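You operate a simulated robot arm through the tools that you are given. There is no shell and no other tool. Be economical: measure what you need, move in short steps, check, and stop when the job is done.

You run a simulated robot arm. Do the job below in one go: nothing can be reset, and whatever is moved stays where it is left.

JOB
Zero the teal gauge on the setting block and put the block back.
Fine: slide the block under, press the plunger on to it, then the zero button once; draw the slide out again.

The check looks at the end state, three seconds after you hand in, the way a careful person would. Anything else that was tipped, shoved, dropped, spilled or broken makes it a failure.

ROBOT AND FRAMES
A 6-joint arm with a two-finger parallel gripper, fixed in place. Base frame: the origin is at the foot of the arm, x ahead of it, y to its left, z up; the work surface is at about z = 920. Units: mm, degrees, N and s.
With the tool pointing down near the work surface it reaches from about 240 to 660 mm from the base axis. Its first joint turns from -66.0 to 66.0 degrees. Payload 2.9 kg.
The tool frame sits at the grasp point between the pads (the TCP): z along the fingers, y along the line on which they close. The tips reach 30 mm beyond it. Largest opening 110 mm; finger width 20, thickness 10; the body of the gripper, 48 by 112 mm, starts 55 mm behind the TCP.
Orientation is told as [roll, pitch, yaw] about the base's x, y, z axes, in that order, counted from this pose: with the fingers straight down and closing along the base's y, the tool's x points along the base's -x, its y along +y and its z along -z.

CONTROLS
- The arm moves only by the tool servo_tool. Its argument "steps" is a list of rows, each an object of numbers (a shift or turn left out is 0, a gripper value left out holds the last): "fingers": the finger opening in mm, from 0 to 110; "tx", "ty", "tz": the shift along the base's x, y, z in units of 40 mm (1.0 is 40 mm); "rx", "ry", "rz": the turn, a rotation vector about the base's x, y, z in units of 5 degrees (1.0 is 5 degrees). In form: [{"fingers": .., "tx": .., "ty": .., "tz": .., "rx": .., "ry": .., "rz": ..}, ...]. A call has 1 to 20 rows; each row shifts and turns the commanded pose from where the row before left it. A call with a number of a shift or a turn outside -1 to 1 is refused whole. Each row takes 0.2 s and may step no farther than 50 mm and 8.6 degrees from the row before; otherwise, or with a gripper value out of range, the whole call is refused. Where a pose cannot be reached the arm comes as near as it can. A force on the tool above 70 N (or 10 N above the force at the start of the call, whichever is more), or a blocked arm, ends the call early, and 0.2 s more pass. The fingers move at their own pace (about 108 mm/s each) and stop on an object; they squeeze with about 37 N. The grip force told is the motor's: it shows also when the fingers shut on nothing. Time passes only in rows, and 0.2 s behind the last, so rows that do not move let the fingers close. The reply holds the time, the measured pose of the TCP, the force on the tool along the base axes, the opening and the grip force, in the units named above and with some noise, and new pictures: "show" is both (left out), scene, wrist or none.
- Cameras (640 x 400 px; columns grow to the right, rows downward): "scene" is fixed at [53.6, 414.4, 1401.9]; the picture's right is [-0.93, -0.37, 0.00], its down [-0.14, 0.37, -0.92] and it looks along [0.34, -0.86, -0.39] (base axes); focal length 283 px, centre (320, 200). "wrist" rides on the gripper at [72, 17, -103] in the tool frame; the picture's right is [-0.23, 0.97, 0.00], its down [-0.76, -0.18, -0.62] and it looks along [-0.61, -0.14, 0.78] (tool axes); focal length 222 px, centre (320, 200). There is no depth. A picture from a camera that has moved, and an enlarged one, comes with that camera's place and axes in the base frame and with its lens.
- zoom(camera, box): a new picture of the part [left, top, right, bottom] of that camera's present view, enlarged. The clock stands still meanwhile.
- close_job(): hands the job in; it is judged then, once.

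Go step by step. Nothing tells you positions but the pictures and the camera data: compare them with the known pose of the tool, close in by small moves and look again before you grip or let go. The budget is 120 turns and 200 pictures, counting those below and the enlarged ones. Unless the task says otherwise, let go and move clear before handing in, and close with one line.

The tools are called after "Emit:" as name(argument=value, ...) on one line, values as JSON. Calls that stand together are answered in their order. servo_tool: Moves the arm, as the interface text tells. Its arguments: {"type":"object","properties":{"steps":{"type":"array","items":{"type":"object","properties":{"fingers":{"type":"number"},"tx":{"type":"number"},"ty":{"type":"number"},"tz":{"type":"number"},"rx":{"type":"number"},"ry":{"type":"number"},"rz":{"type":"number"}}}},"show":{"type":"string","enum":["both","scene","wrist","none"]}},"required":["steps"]} The other tools are called the same way: zoom (camera, box) takes an enlarged picture of a part of a camera's view; close_job () hands the job in.

At the start:

```text
time_s: 0.0
ee_pos: [275.2, -159.4, 1344.8]
ee_rot: [-0.1, -0.1, 0.0]
contact_force: [0.3, -0.1, 0.2]
grip_width: 109.7
gripper_force: 0.0
```

scene: 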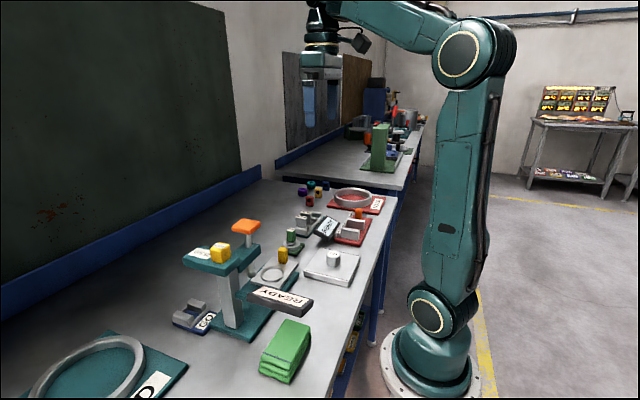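
wrist: 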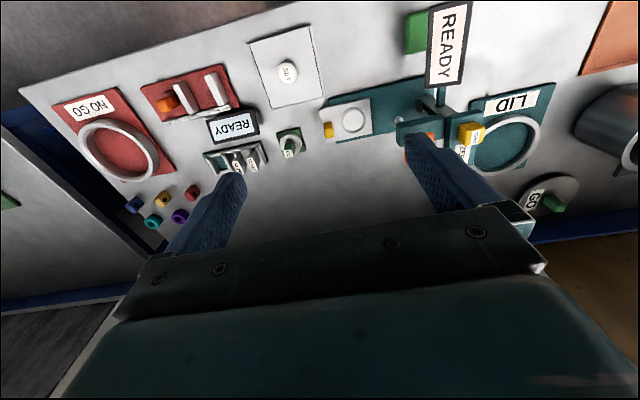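

I see a bench with a teal gauge stand (orange and yellow tops), a slide with a yellow knob, and other stations. I'll zoom in on the teal gauge first.

Emit:
zoom(camera="scene", box=[160, 180, 360, 350])

Emit:
zoom(camera="wrist", box=[300, 50, 580, 225])

```text
2.35 times, centred on (260, 265) of scene
camera zoom: at [53.6, 414.4, 1401.9], right [-0.93, -0.37, 0.0], down [-0.14, 0.37, -0.92], along [0.34, -0.86, -0.39], focal length 667 px, centre (461, 47)
```

zoom: 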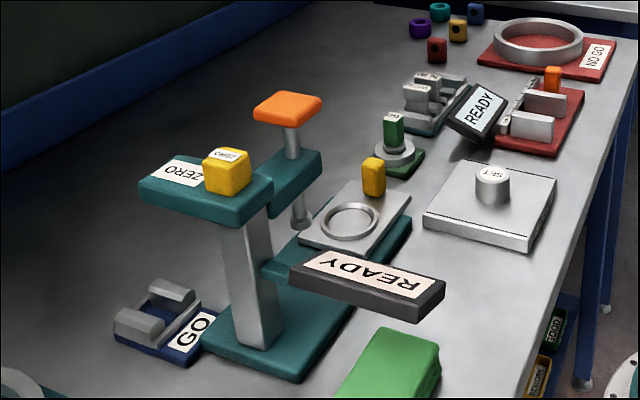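

```text
2.29 times, centred on (440, 138) of wrist
camera zoom: at [202.9, -142.3, 1447.7], right [0.23, 0.97, 0.0], down [0.76, -0.18, 0.62], along [0.61, -0.14, -0.78], focal length 508 px, centre (46, 343)
```

zoom: 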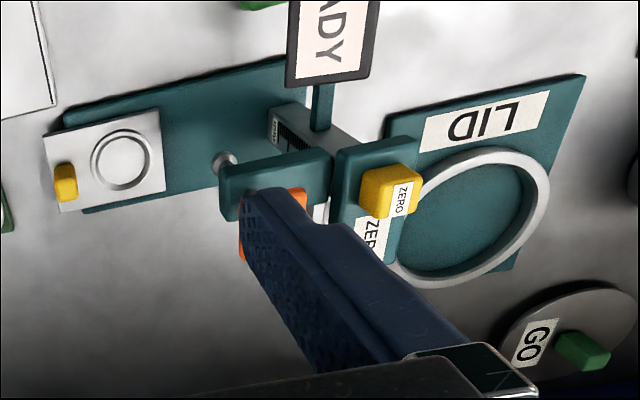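

The SET block appears to stand on the grey plate near [265,-218,944], the slide nest near [392,-106], the knob near [392,-167], the plunger cap near [390,-13,1130] and the ZERO button near [392,60,1110]. I'll move over the SET block to look closer.

Emit:
servo_tool(steps=[{"ty": -0.3, "tz": -0.9, "tx": -0.05}, {"ty": -0.3, "tz": -0.9, "tx": -0.05}, {"ty": -0.3, "tz": -0.9, "tx": -0.05}, {"ty": -0.3, "tz": -0.9, "tx": -0.05}, {"ty": -0.3, "tz": -0.9, "tx": -0.05}, {}])

```text
time_s: 1.4
ee_pos: [264.4, -221.4, 1163.3]
ee_rot: [-0.3, 0.1, 0.0]
contact_force: [-0.6, 0.7, -0.5]
grip_width: 109.8
gripper_force: 0.0
camera wrist: at [193.5, -203.5, 1266.0], right [0.23, 0.97, 0.0], down [0.76, -0.18, 0.62], along [0.61, -0.14, -0.78], focal length 222 px, centre (320, 200)
```

scene: 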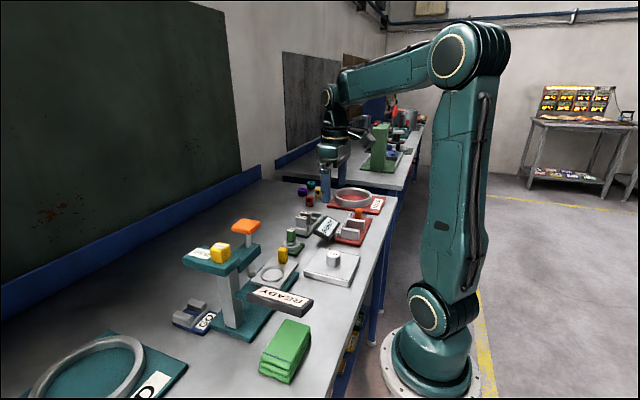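
wrist: 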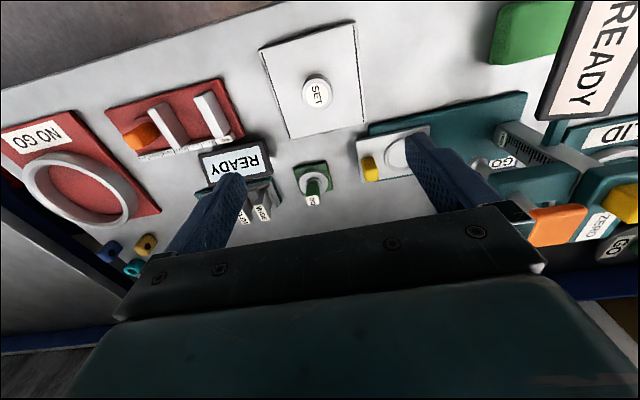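

The SET block lies under the tool. I'll zoom in for its size.

Emit:
zoom(camera="wrist", box=[255, 15, 435, 205])

Emit:
zoom(camera="scene", box=[250, 225, 370, 300])

```text
2.11 times, centred on (345, 110) of wrist
camera zoom: at [193.5, -203.5, 1266.0], right [0.23, 0.97, 0.0], down [0.76, -0.18, 0.62], along [0.61, -0.14, -0.78], focal length 468 px, centre (267, 390)
```

zoom: 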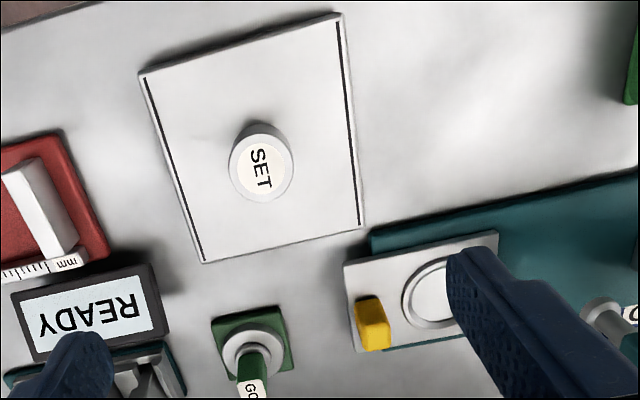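

```text
5.33 times, centred on (310, 262) of scene
camera zoom: at [53.6, 414.4, 1401.9], right [-0.93, -0.37, 0.0], down [-0.14, 0.37, -0.92], along [0.34, -0.86, -0.39], focal length 1512 px, centre (373, -133)
```

zoom: 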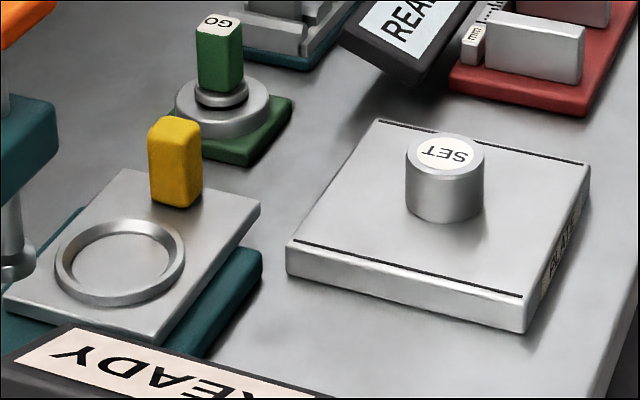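

The SET block is about 40 mm wide with its top near z=957, at [265,-222]. I'll descend to just above it and check.

Emit:
servo_tool(steps=[{"tz": -0.9, "fingers": 80}, {"tz": -0.9}, {"tz": -0.9}, {"tz": -0.9}, {"tz": -0.3}, {}])

Emit:
zoom(camera="scene", box=[270, 215, 390, 290])

```text
time_s: 2.8
ee_pos: [264.4, -219.6, 1008.6]
ee_rot: [-0.1, 0.0, 0.0]
contact_force: [0.0, -0.3, -0.6]
grip_width: 80.0
gripper_force: 0.0
camera wrist: at [193.4, -202.1, 1111.2], right [0.23, 0.97, 0.0], down [0.76, -0.18, 0.62], along [0.61, -0.14, -0.78], focal length 222 px, centre (320, 200)
```

scene: 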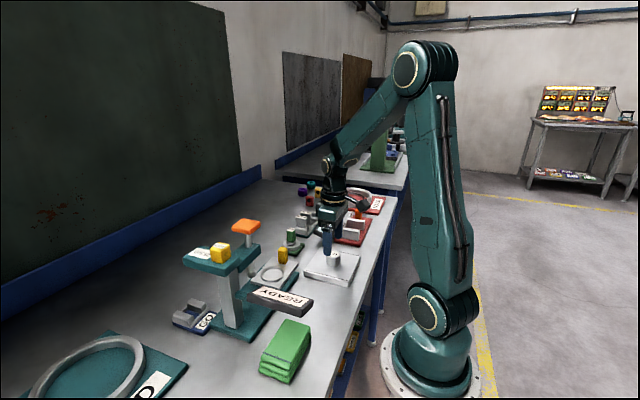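
wrist: 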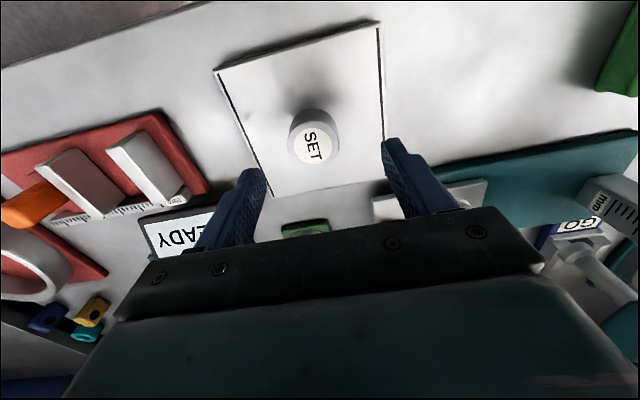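

```text
5.33 times, centred on (330, 252) of scene
camera zoom: at [53.6, 414.4, 1401.9], right [-0.93, -0.37, 0.0], down [-0.14, 0.37, -0.92], along [0.34, -0.86, -0.39], focal length 1512 px, centre (267, -80)
```

zoom: 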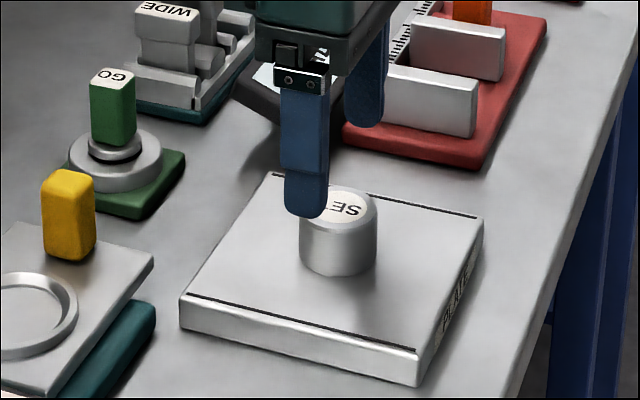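

Aligned within a couple of mm. I'll descend and grip with tips clear of the plate.

Emit:
servo_tool(steps=[{"tz": -0.4, "ty": -0.05, "tx": -0.04}, {"tz": -0.43}, {}, {"fingers": 36}, {}, {}])

Emit:
zoom(camera="scene", box=[270, 215, 390, 290])

```text
time_s: 4.2
ee_pos: [262.5, -221.4, 976.7]
ee_rot: [0.0, 0.1, 0.0]
contact_force: [0.0, -0.2, -0.1]
grip_width: 40.2
gripper_force: 36.7
camera wrist: at [191.8, -203.9, 1079.1], right [0.23, 0.97, 0.0], down [0.76, -0.18, 0.62], along [0.61, -0.14, -0.78], focal length 222 px, centre (320, 200)
```

scene: 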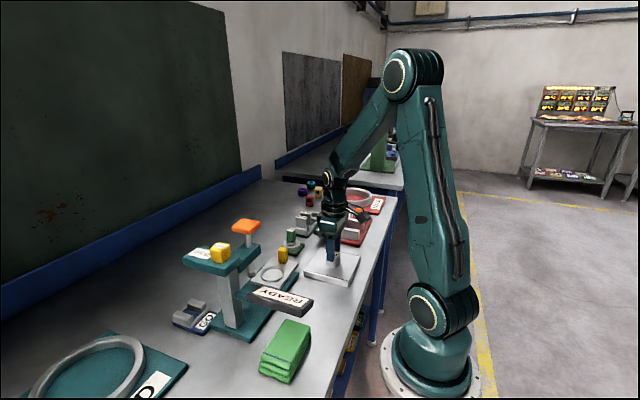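
wrist: 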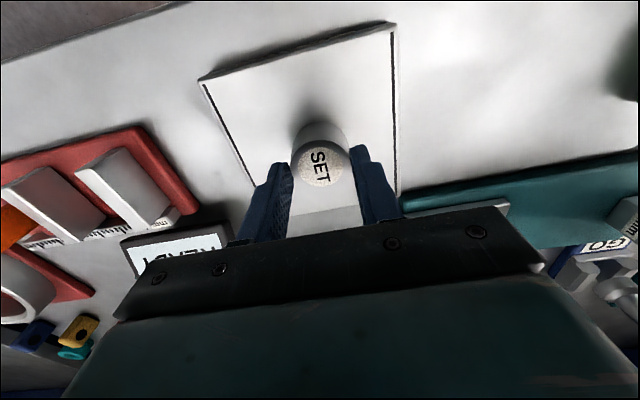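

```text
5.33 times, centred on (330, 252) of scene
camera zoom: at [53.6, 414.4, 1401.9], right [-0.93, -0.37, 0.0], down [-0.14, 0.37, -0.92], along [0.34, -0.86, -0.39], focal length 1512 px, centre (267, -80)
```

zoom: 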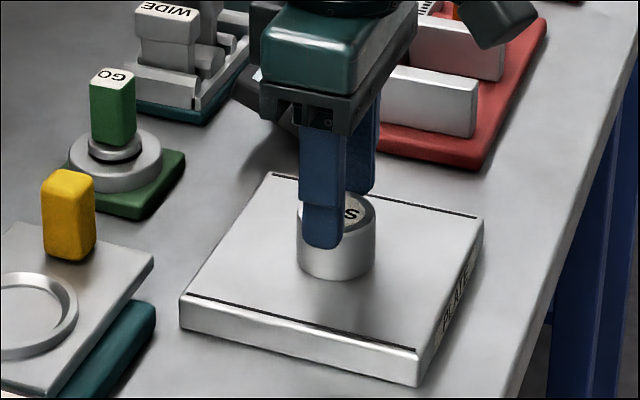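

Gripped at 40 mm. I'll lift and carry it to near the nest, turning the yaw by +90° so that the gripper is slim towards the plunger head.

Emit:
servo_tool(steps=[{"tz": 0.3}, {"tz": 0.8}, {"tz": 0.8}, {"tz": 0.6}, {"rz": 1}, {"rz": 1}, {"rz": 1}, {"rz": 1}, {"rz": 1}, {"rz": 1}, {"rz": 1}, {"rz": 1}, {"rz": 1}])

```text
time_s: 7.0
ee_pos: [263.1, -221.0, 1075.8]
ee_rot: [-0.1, 0.0, 45.1]
contact_force: [-0.1, 0.0, -1.5]
grip_width: 39.9
gripper_force: 37.6
camera wrist: at [200.4, -260.8, 1179.0], right [-0.53, 0.85, 0.0], down [0.66, 0.41, 0.62], along [0.53, 0.33, -0.78], focal length 222 px, centre (320, 200)
```

scene: 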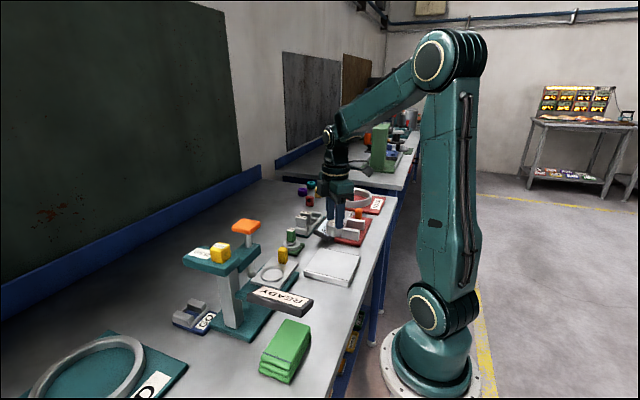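
wrist: 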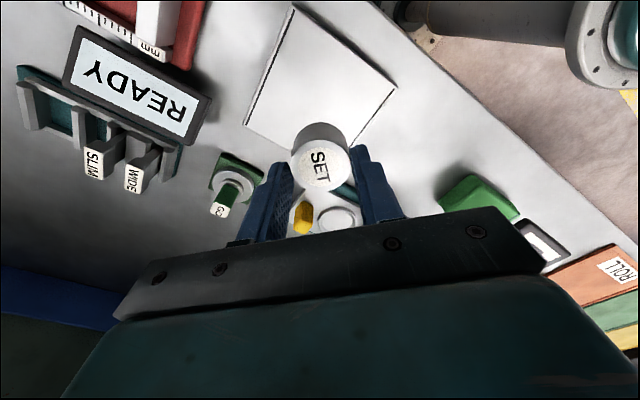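

Rotation works. I continue turning while moving toward the nest.

Emit:
servo_tool(steps=[{"rz": 1, "tx": 0.358, "ty": 0.239}, {"rz": 1, "tx": 0.358, "ty": 0.239}, {"rz": 1, "tx": 0.358, "ty": 0.239}, {"rz": 1, "tx": 0.358, "ty": 0.239}, {"rz": 1, "tx": 0.358, "ty": 0.239}, {"rz": 1, "tx": 0.358, "ty": 0.239}, {"rz": 1, "tx": 0.358, "ty": 0.239}, {"rz": 1, "tx": 0.358, "ty": 0.239}, {"rz": 1, "tx": 0.358, "ty": 0.239}, {}])

Emit:
zoom(camera="scene", box=[170, 170, 346, 280])

```text
time_s: 9.2
ee_pos: [390.7, -135.8, 1076.1]
ee_rot: [0.0, 0.1, 90.1]
contact_force: [-0.2, 0.2, -1.2]
grip_width: 40.1
gripper_force: 36.9
camera wrist: at [374.6, -207.3, 1178.6], right [-0.97, 0.23, 0.0], down [0.18, 0.76, 0.62], along [0.14, 0.61, -0.78], focal length 222 px, centre (320, 200)
```

scene: 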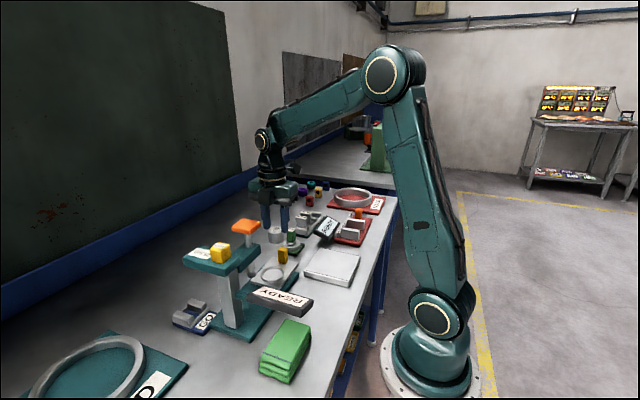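
wrist: 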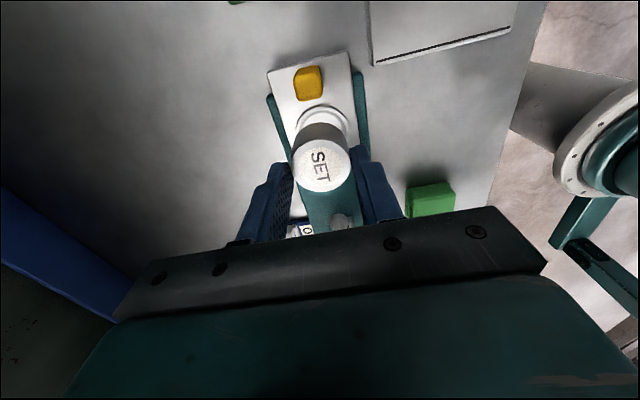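

```text
3.64 times, centred on (258, 225) of scene
camera zoom: at [53.6, 414.4, 1401.9], right [-0.93, -0.37, 0.0], down [-0.14, 0.37, -0.92], along [0.34, -0.86, -0.39], focal length 1030 px, centre (546, 109)
```

zoom: 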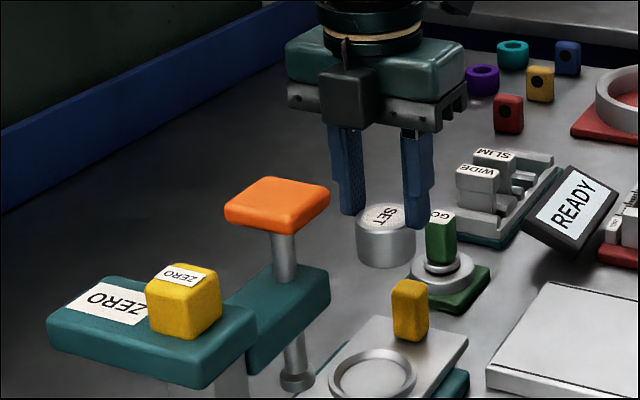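

The gripper is beside the nest. I'll move over the nest at about [392,-107] and lower partially to check alignment.

Emit:
servo_tool(steps=[{"ty": 0.36}, {"ty": 0.36, "tx": 0.04}, {"tz": -0.5}, {"tz": -0.5}, {"tz": -0.5}, {}])

Emit:
zoom(camera="scene", box=[190, 210, 350, 310])

Emit:
zoom(camera="wrist", box=[230, 40, 420, 230])

```text
time_s: 10.6
ee_pos: [393.0, -106.1, 1014.7]
ee_rot: [0.0, 0.0, 90.0]
contact_force: [0.0, 0.1, -1.1]
grip_width: 40.0
gripper_force: 36.3
camera wrist: at [377.0, -178.8, 1117.8], right [-0.97, 0.23, 0.0], down [0.18, 0.76, 0.62], along [0.14, 0.61, -0.78], focal length 222 px, centre (320, 200)
```

scene: 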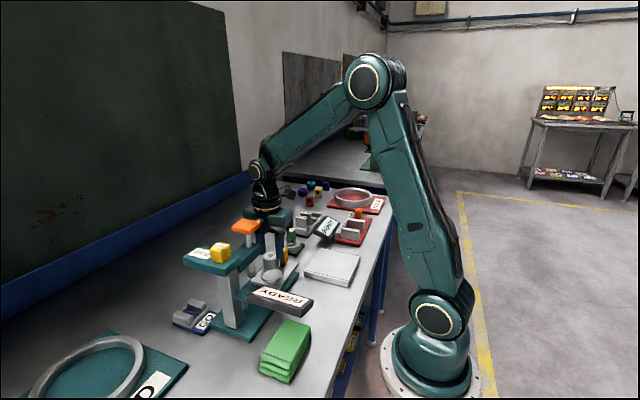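
wrist: 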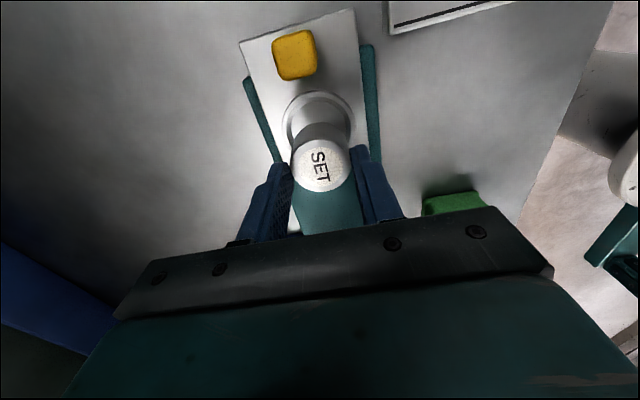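

```text
4.00 times, centred on (270, 260) of scene
camera zoom: at [53.6, 414.4, 1401.9], right [-0.93, -0.37, 0.0], down [-0.14, 0.37, -0.92], along [0.34, -0.86, -0.39], focal length 1134 px, centre (520, -40)
```

zoom: 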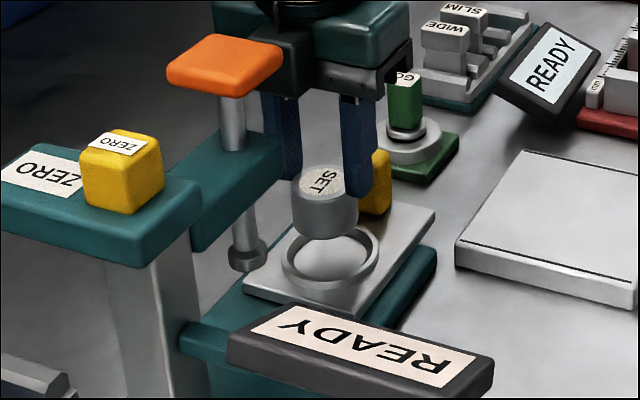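

```text
2.11 times, centred on (325, 135) of wrist
camera zoom: at [377.0, -178.8, 1117.8], right [-0.97, 0.23, 0.0], down [0.18, 0.76, 0.62], along [0.14, 0.61, -0.78], focal length 468 px, centre (310, 337)
```

zoom: 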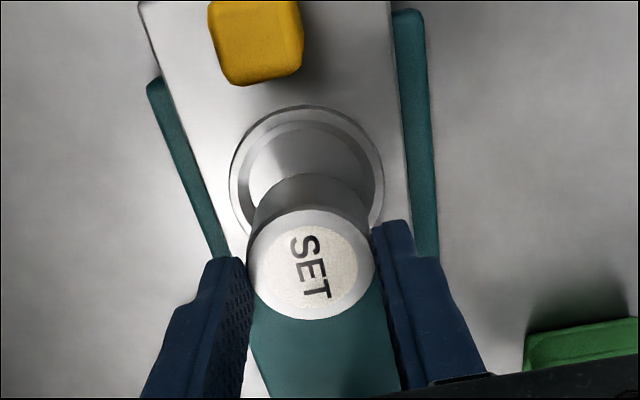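

The ring seems centred near [393,-108]. I'll lower a bit more and compare again.

Emit:
servo_tool(steps=[{"tz": -0.3, "ty": -0.05}, {"tz": -0.25}, {}], show="none")

Emit:
zoom(camera="scene", box=[230, 240, 326, 300])

Emit:
zoom(camera="wrist", box=[230, 40, 420, 230])

```text
time_s: 11.4
ee_pos: [394.2, -108.9, 991.2]
ee_rot: [-0.1, -0.1, 90.0]
contact_force: [0.3, 0.0, -1.0]
grip_width: 40.1
gripper_force: 36.5
```

```text
6.67 times, centred on (278, 270) of scene
camera zoom: at [53.6, 414.4, 1401.9], right [-0.93, -0.37, 0.0], down [-0.14, 0.37, -0.92], along [0.34, -0.86, -0.39], focal length 1889 px, centre (600, -267)
```

zoom: 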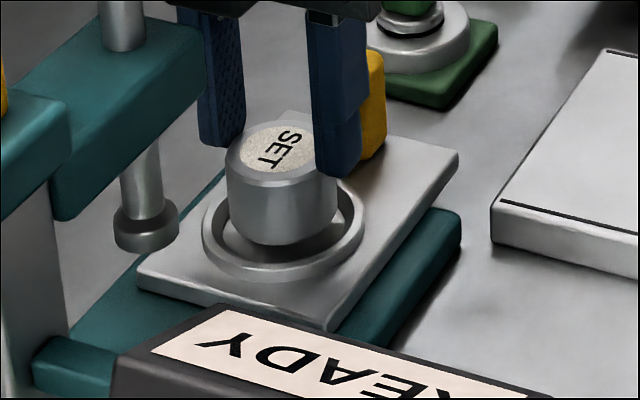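

```text
2.11 times, centred on (325, 135) of wrist
camera zoom: at [376.8, -181.1, 1095.1], right [-0.97, 0.23, 0.0], down [0.18, 0.76, 0.62], along [0.14, 0.61, -0.78], focal length 468 px, centre (310, 337)
```

zoom: 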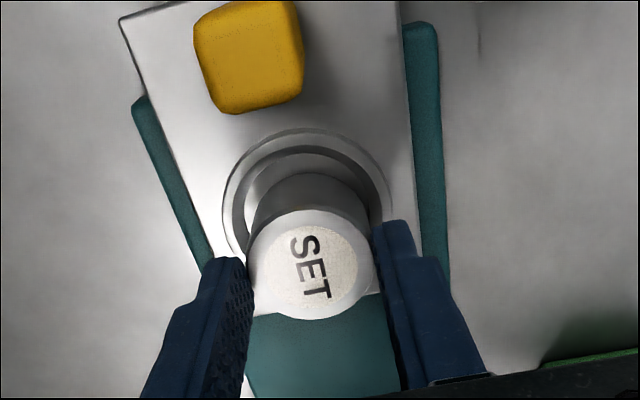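

The ring looks a few mm further toward -y. I'll shift by -4 mm and lower a little.

Emit:
servo_tool(steps=[{"ty": -0.1, "tx": -0.02}, {"tz": -0.12}, {}], show="none")

Emit:
zoom(camera="scene", box=[246, 250, 310, 290])

Emit:
zoom(camera="wrist", box=[260, 70, 380, 190])

```text
time_s: 12.2
ee_pos: [392.8, -112.4, 989.1]
ee_rot: [-0.1, 0.0, 90.0]
contact_force: [0.1, -0.2, -1.0]
grip_width: 40.2
gripper_force: 36.8
```

```text
10.00 times, centred on (278, 270) of scene
camera zoom: at [53.6, 414.4, 1401.9], right [-0.93, -0.37, 0.0], down [-0.14, 0.37, -0.92], along [0.34, -0.86, -0.39], focal length 2834 px, centre (740, -500)
```

zoom: 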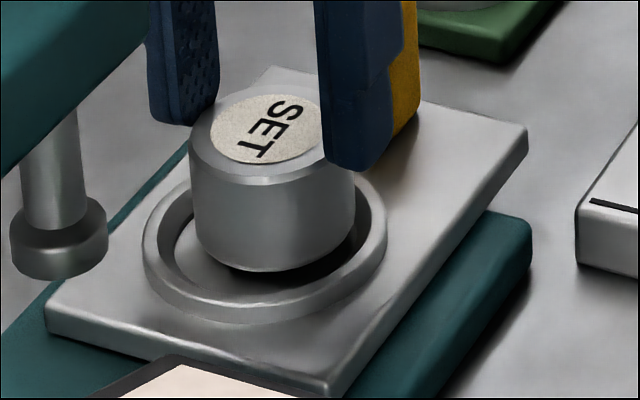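

```text
3.33 times, centred on (320, 130) of wrist
camera zoom: at [376.2, -184.8, 1091.3], right [-0.97, 0.23, 0.0], down [0.18, 0.76, 0.62], along [0.14, 0.61, -0.78], focal length 740 px, centre (320, 433)
```

zoom: 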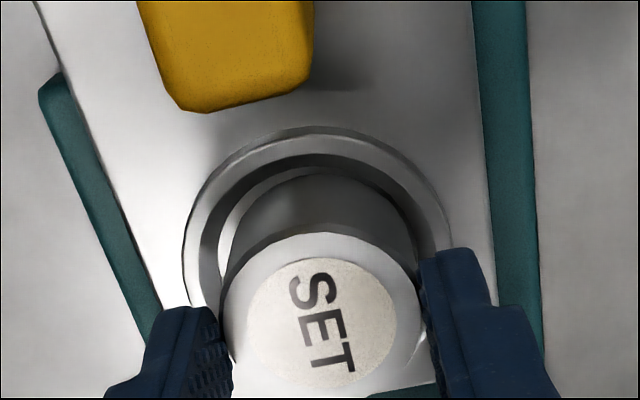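

The block bottom is just above or inside the rim. I'll correct by about +2 mm in y and +1 in x, and lower in small steps.

Emit:
servo_tool(steps=[{"ty": 0.05, "tx": 0.03}, {"tz": -0.07}, {}, {}], show="none")

Emit:
zoom(camera="scene", box=[246, 250, 310, 290])

Emit:
zoom(camera="wrist", box=[260, 70, 380, 190])

```text
time_s: 13.2
ee_pos: [394.0, -110.7, 986.6]
ee_rot: [-0.1, 0.0, 89.9]
contact_force: [0.5, 0.6, -1.3]
grip_width: 40.2
gripper_force: 36.5
```

```text
10.00 times, centred on (278, 270) of scene
camera zoom: at [53.6, 414.4, 1401.9], right [-0.93, -0.37, 0.0], down [-0.14, 0.37, -0.92], along [0.34, -0.86, -0.39], focal length 2834 px, centre (740, -500)
```

zoom: 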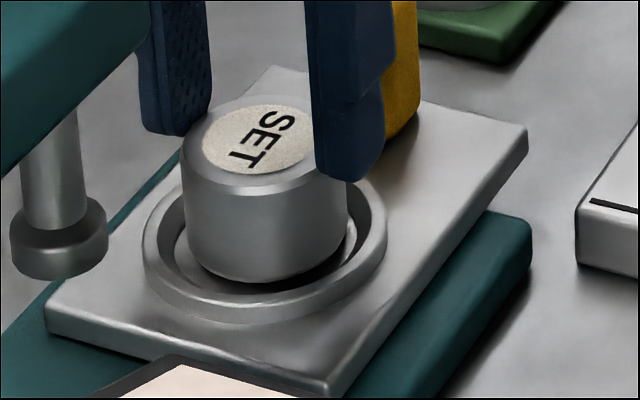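

```text
3.33 times, centred on (320, 130) of wrist
camera zoom: at [377.6, -182.7, 1089.1], right [-0.97, 0.23, 0.0], down [0.18, 0.76, 0.62], along [0.14, 0.61, -0.78], focal length 740 px, centre (320, 433)
```

zoom: 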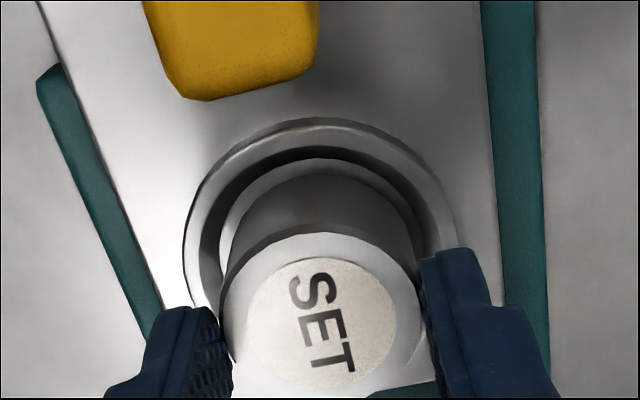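

Looks centred. Lowering in small steps while watching the force.

Emit:
servo_tool(steps=[{"tz": -0.05}, {"tz": -0.03}, {}], show="none")

Emit:
servo_tool(steps=[{"tz": -0.04}, {}], show="none")

Emit:
zoom(camera="scene", box=[246, 250, 310, 290])

```text
time_s: 14.0
ee_pos: [393.3, -110.6, 983.2]
ee_rot: [-0.1, 0.0, 90.0]
contact_force: [-2.1, 0.3, 4.7]
grip_width: 40.2
gripper_force: 37.1
```

```text
time_s: 14.6
ee_pos: [393.8, -111.4, 982.3]
ee_rot: [-0.1, 0.0, 90.0]
contact_force: [-5.0, 6.9, 25.0]
grip_width: 40.4
gripper_force: 37.2
```

```text
10.00 times, centred on (278, 270) of scene
camera zoom: at [53.2, 414.7, 1401.8], right [-0.93, -0.37, 0.0], down [-0.14, 0.37, -0.92], along [0.34, -0.86, -0.39], focal length 2834 px, centre (740, -500)
```

zoom: 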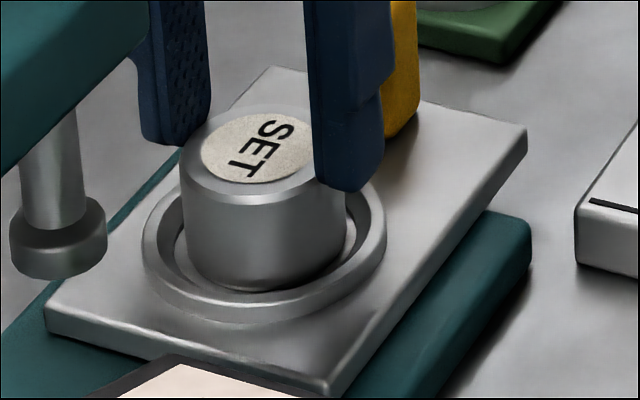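

The block is seated on the nest floor. Back off 1.5 mm, release and lift straight up.

Emit:
servo_tool(steps=[{"tz": 0.05}, {"fingers": 70}, {}, {}, {"tz": 0.5}, {"tz": 0.6}, {"ty": -0.3}, {}])

Emit:
zoom(camera="scene", box=[230, 240, 326, 300])

Emit:
zoom(camera="wrist", box=[200, 20, 440, 220])

```text
time_s: 16.4
ee_pos: [393.4, -122.2, 1028.0]
ee_rot: [0.0, 0.0, 89.9]
contact_force: [-0.4, -0.2, -0.7]
grip_width: 70.0
gripper_force: 0.1
camera wrist: at [378.4, -194.3, 1130.8], right [-0.97, 0.23, 0.0], down [0.18, 0.76, 0.62], along [0.14, 0.61, -0.78], focal length 222 px, centre (320, 200)
```

scene: 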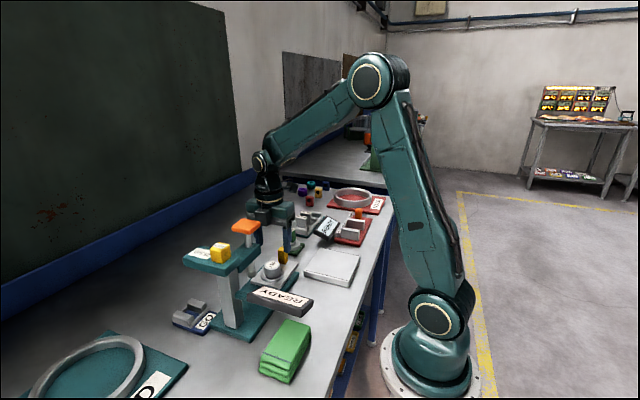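
wrist: 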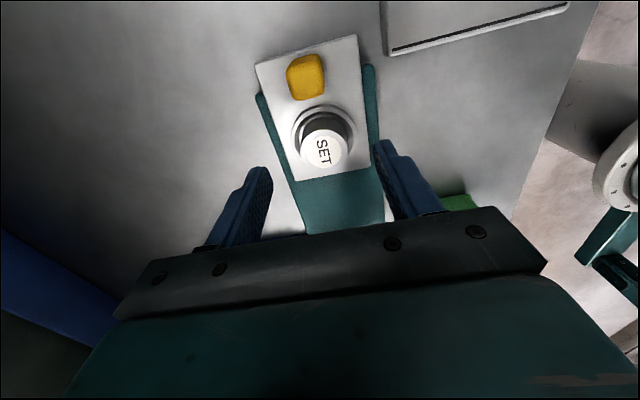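

```text
6.67 times, centred on (278, 270) of scene
camera zoom: at [53.6, 414.4, 1401.9], right [-0.93, -0.37, 0.0], down [-0.14, 0.37, -0.92], along [0.34, -0.86, -0.39], focal length 1889 px, centre (600, -267)
```

zoom: 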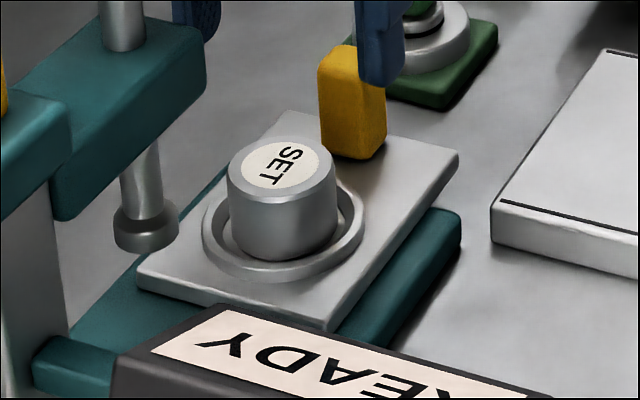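

```text
2.00 times, centred on (320, 120) of wrist
camera zoom: at [378.4, -194.3, 1130.8], right [-0.97, 0.23, 0.0], down [0.18, 0.76, 0.62], along [0.14, 0.61, -0.78], focal length 444 px, centre (320, 360)
```

zoom: 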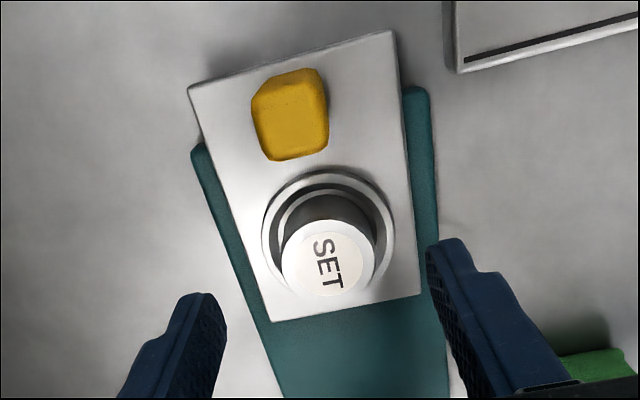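

The block sits in the nest. The knob is at about [393,-167], with its top near 975. I'll go over it with the tool tilted 20° away from the plunger head, for clearance during the slide.

Emit:
servo_tool(steps=[{"ty": -0.4, "rx": 1, "fingers": 50}, {"ty": -0.4, "rx": 1}, {"ty": -0.4, "rx": 1}, {"ty": -0.11, "rx": 1}, {"tz": -0.3}, {}])

Emit:
zoom(camera="scene", box=[230, 220, 326, 280])

```text
time_s: 17.8
ee_pos: [393.0, -174.1, 1015.5]
ee_rot: [0.0, -20.2, 90.0]
contact_force: [-1.1, -0.4, -0.5]
grip_width: 50.2
gripper_force: 0.0
camera wrist: at [377.3, -278.0, 1086.4], right [-0.97, 0.21, 0.08], down [0.18, 0.5, 0.85], along [0.14, 0.84, -0.53], focal length 222 px, centre (320, 200)
```

scene: 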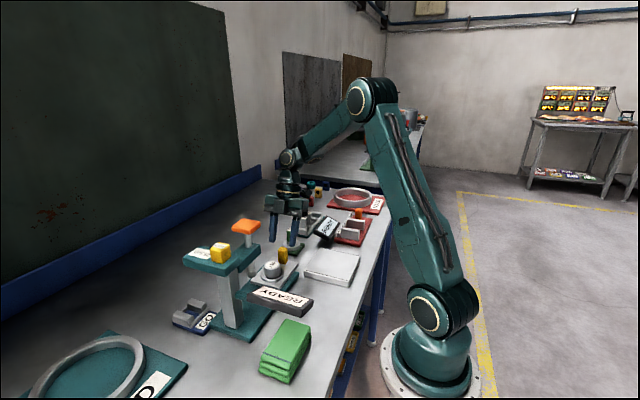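
wrist: 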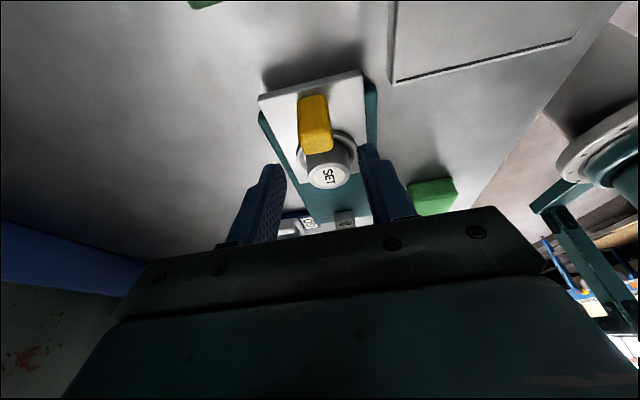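

```text
6.67 times, centred on (278, 250) of scene
camera zoom: at [53.6, 414.4, 1401.9], right [-0.93, -0.37, 0.0], down [-0.14, 0.37, -0.92], along [0.34, -0.86, -0.39], focal length 1889 px, centre (600, -133)
```

zoom: 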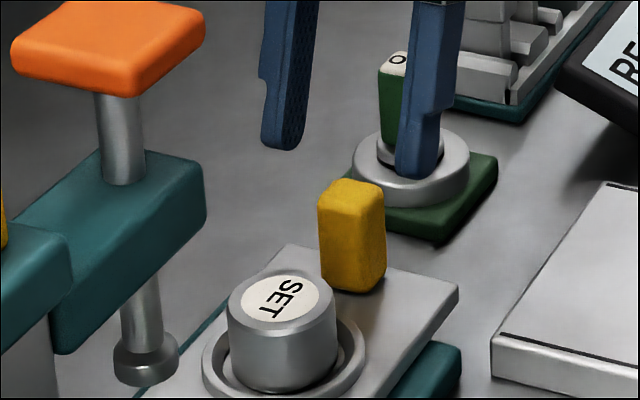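

Knob lies between the fingers. Lower and grip.

Emit:
servo_tool(steps=[{"tz": -0.45}, {"tz": -0.4}, {}], show="wrist")

Emit:
zoom(camera="scene", box=[230, 220, 326, 280])

```text
time_s: 18.6
ee_pos: [393.1, -175.4, 982.0]
ee_rot: [-0.1, -19.9, 90.1]
contact_force: [0.0, 0.5, 0.1]
grip_width: 50.4
gripper_force: 0.0
camera wrist: at [377.1, -278.8, 1053.3], right [-0.97, 0.21, 0.08], down [0.18, 0.5, 0.85], along [0.14, 0.84, -0.53], focal length 222 px, centre (320, 200)
```

wrist: 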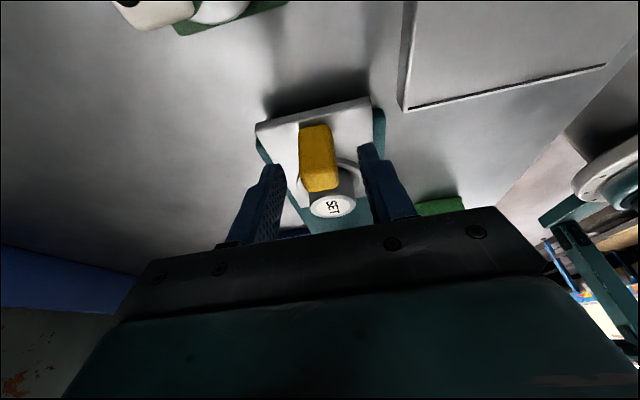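

```text
6.67 times, centred on (278, 250) of scene
camera zoom: at [53.6, 414.4, 1401.9], right [-0.93, -0.37, 0.0], down [-0.14, 0.37, -0.92], along [0.34, -0.86, -0.39], focal length 1889 px, centre (600, -133)
```

zoom: 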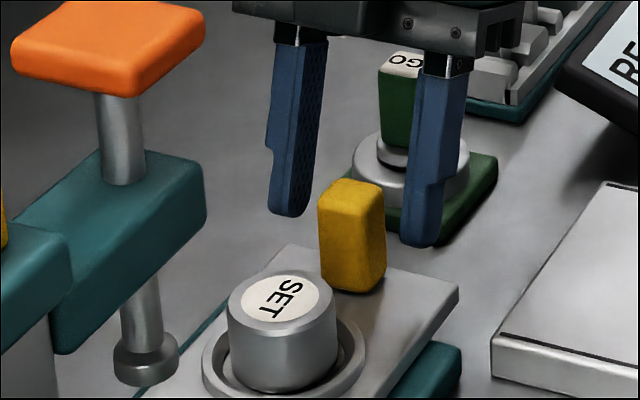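

Fingertips flank the knob. Closing.

Emit:
servo_tool(steps=[{"fingers": 10}, {}, {}], show="none")

Emit:
zoom(camera="scene", box=[230, 220, 326, 280])

```text
time_s: 19.4
ee_pos: [393.2, -174.8, 981.8]
ee_rot: [-0.2, -19.9, 90.1]
contact_force: [10.0, 1.1, -6.7]
grip_width: 23.7
gripper_force: 45.2
```

```text
6.67 times, centred on (278, 250) of scene
camera zoom: at [54.0, 414.4, 1401.9], right [-0.93, -0.37, 0.0], down [-0.14, 0.37, -0.92], along [0.34, -0.86, -0.39], focal length 1889 px, centre (600, -133)
```

zoom: 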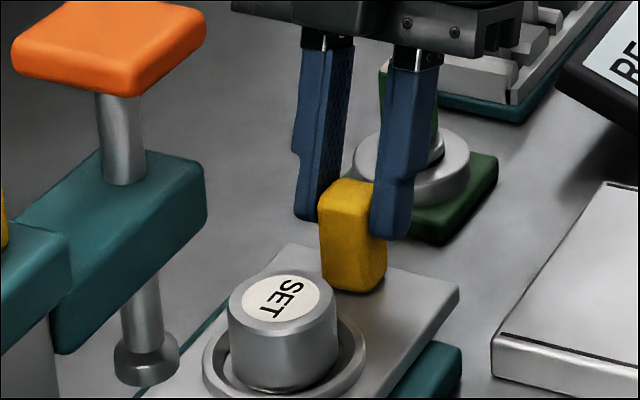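

Gripped. Now slide toward the plunger in small steps, watching forces.

Emit:
servo_tool(steps=[{"ty": 0.1, "tx": 0.02}, {"ty": 0.15}, {"ty": 0.15}, {"ty": 0.15}, {"ty": 0.15}, {}], show="scene")

Emit:
zoom(camera="scene", box=[214, 220, 326, 290])

```text
time_s: 20.8
ee_pos: [393.7, -148.1, 981.5]
ee_rot: [0.0, -20.0, 90.1]
contact_force: [-0.8, -2.1, 15.2]
grip_width: 23.8
gripper_force: 44.7
```

scene: 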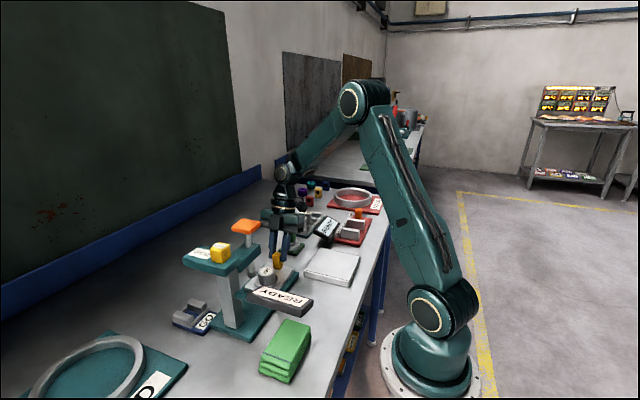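

```text
5.71 times, centred on (270, 255) of scene
camera zoom: at [53.4, 414.4, 1401.9], right [-0.93, -0.37, 0.0], down [-0.14, 0.37, -0.92], along [0.34, -0.86, -0.39], focal length 1619 px, centre (606, -114)
```

zoom: 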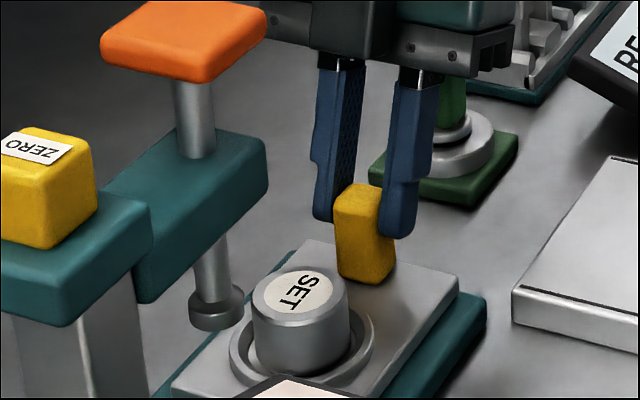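

The slide moves smoothly with the block. Continue.

Emit:
servo_tool(steps=[{"ty": 0.15}, {"ty": 0.2}, {"ty": 0.2}, {"ty": 0.2}, {"ty": 0.15}, {}], show="scene")

Emit:
zoom(camera="scene", box=[198, 210, 310, 280])

```text
time_s: 22.2
ee_pos: [394.2, -110.6, 982.2]
ee_rot: [0.0, -20.1, 90.0]
contact_force: [-10.8, -0.1, 14.6]
grip_width: 23.5
gripper_force: 45.3
```

scene: 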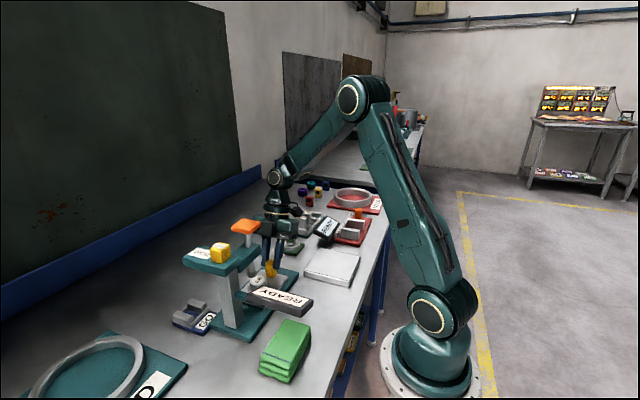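

```text
5.71 times, centred on (254, 245) of scene
camera zoom: at [53.2, 414.4, 1401.9], right [-0.93, -0.37, 0.0], down [-0.14, 0.37, -0.92], along [0.34, -0.86, -0.39], focal length 1619 px, centre (697, -57)
```

zoom: 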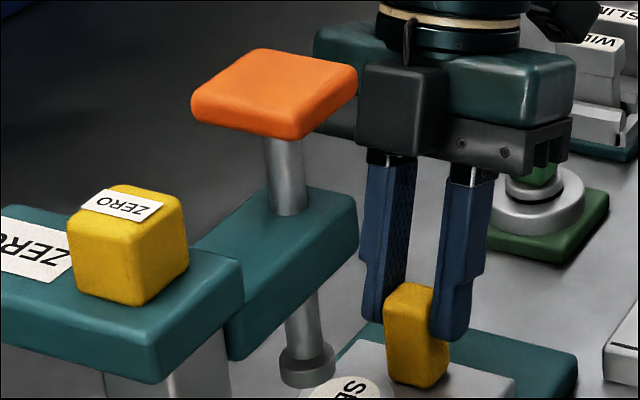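

About 25 mm remains to the plunger axis. I'll proceed in finer steps and watch for the stop.

Emit:
servo_tool(steps=[{"ty": 0.12, "tx": -0.02}, {"ty": 0.12}, {"ty": 0.12}, {"ty": 0.1}, {}], show="wrist")

Emit:
zoom(camera="scene", box=[198, 220, 310, 290])

```text
time_s: 23.4
ee_pos: [394.4, -93.2, 981.5]
ee_rot: [-0.1, -19.9, 90.0]
contact_force: [7.0, -0.2, -7.8]
grip_width: 23.6
gripper_force: 45.0
camera wrist: at [377.8, -196.4, 1053.3], right [-0.97, 0.21, 0.08], down [0.18, 0.5, 0.85], along [0.14, 0.84, -0.53], focal length 222 px, centre (320, 200)
```

wrist: 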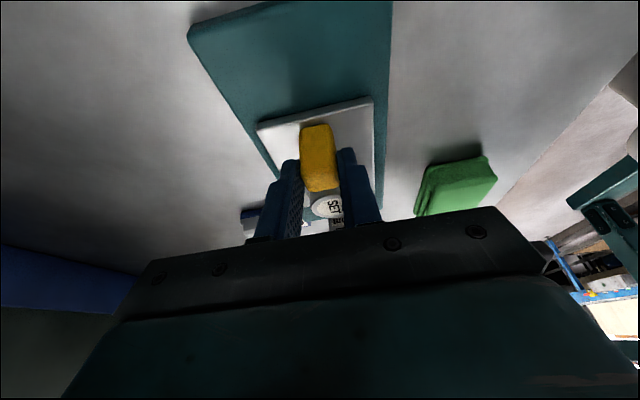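

```text
5.71 times, centred on (254, 255) of scene
camera zoom: at [53.9, 414.3, 1401.9], right [-0.93, -0.37, 0.0], down [-0.14, 0.37, -0.92], along [0.34, -0.86, -0.39], focal length 1619 px, centre (697, -114)
```

zoom: 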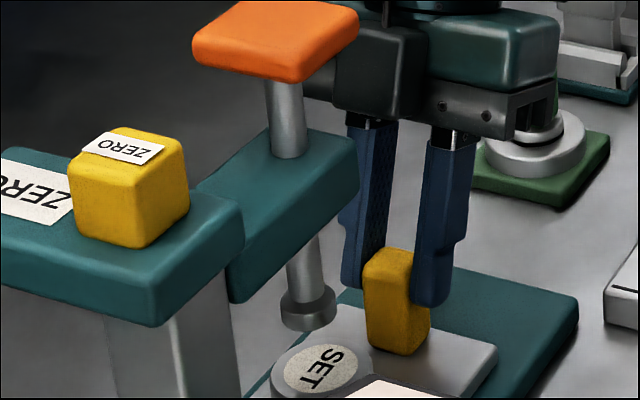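

The SET top needs roughly 13 mm more to sit under the foot. Continuing in small steps.

Emit:
servo_tool(steps=[{"ty": 0.1}, {"ty": 0.1}, {}], show="none")

Emit:
zoom(camera="scene", box=[198, 220, 310, 290])

```text
time_s: 24.2
ee_pos: [394.1, -88.2, 982.6]
ee_rot: [0.0, -19.7, 89.5]
contact_force: [1.0, -36.4, -0.9]
grip_width: 23.7
gripper_force: 45.4
```

```text
5.71 times, centred on (254, 255) of scene
camera zoom: at [53.7, 413.4, 1402.2], right [-0.93, -0.37, 0.0], down [-0.14, 0.37, -0.92], along [0.34, -0.85, -0.39], focal length 1619 px, centre (697, -114)
```

zoom: 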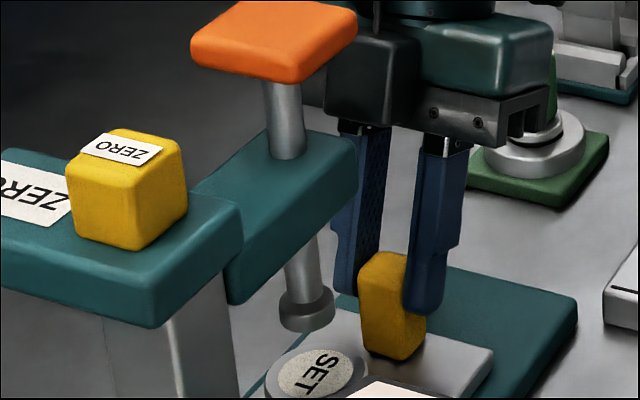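

The slide has reached its stop, and geometry puts the block under the foot (within about 3 mm). I'll relieve the push, open, and back out along the tool axis.

Emit:
servo_tool(steps=[{"ty": -0.06}, {"fingers": 50}, {}, {"ty": -0.3, "tz": 0.5}, {"ty": -0.4, "tz": 0.7}, {"ty": -0.6, "tz": 0.7}, {"ty": -0.3, "tz": 0.9}, {"tz": 0.9}, {}])

Emit:
zoom(camera="scene", box=[180, 210, 324, 300])

Emit:
zoom(camera="wrist", box=[200, 20, 440, 220])

```text
time_s: 26.2
ee_pos: [391.6, -151.1, 1128.0]
ee_rot: [0.1, -19.9, 90.0]
contact_force: [0.3, -1.6, 0.6]
grip_width: 50.1
gripper_force: 0.1
camera wrist: at [376.0, -254.7, 1199.8], right [-0.97, 0.21, 0.08], down [0.18, 0.5, 0.85], along [0.14, 0.84, -0.53], focal length 222 px, centre (320, 200)
```

scene: 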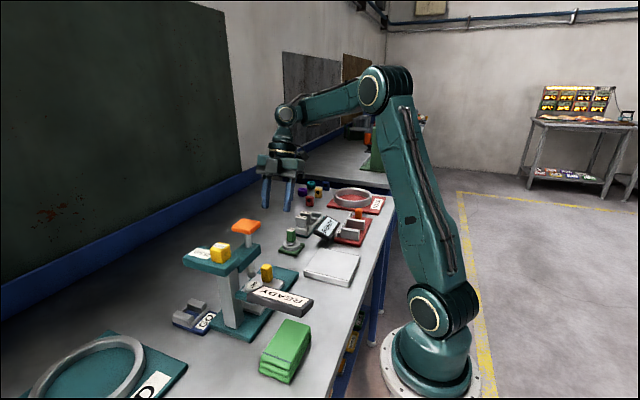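
wrist: 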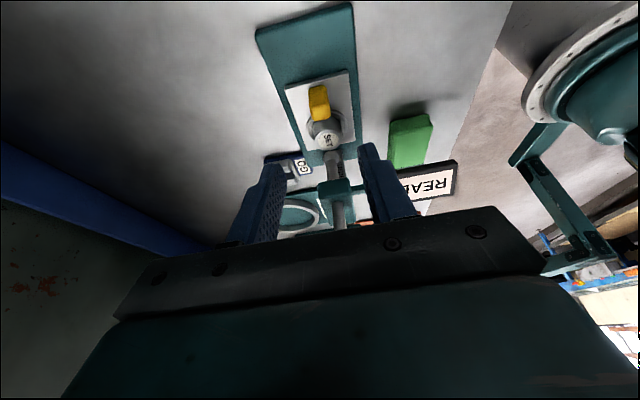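

```text
4.44 times, centred on (252, 255) of scene
camera zoom: at [53.6, 414.4, 1401.9], right [-0.93, -0.37, 0.0], down [-0.14, 0.37, -0.92], along [0.34, -0.86, -0.39], focal length 1260 px, centre (622, -44)
```

zoom: 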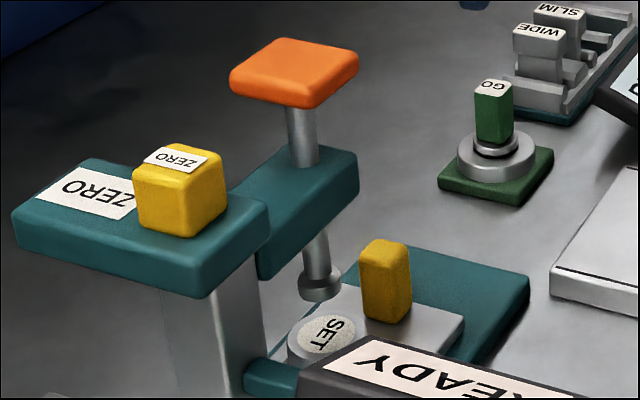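

```text
2.00 times, centred on (320, 120) of wrist
camera zoom: at [376.0, -254.7, 1199.8], right [-0.97, 0.21, 0.08], down [0.18, 0.5, 0.85], along [0.14, 0.84, -0.53], focal length 444 px, centre (320, 360)
```

zoom: 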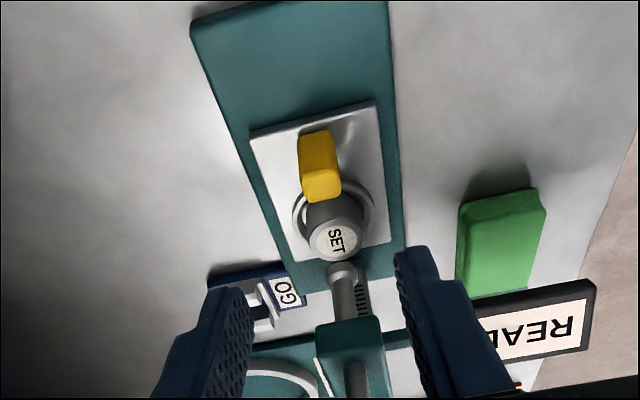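

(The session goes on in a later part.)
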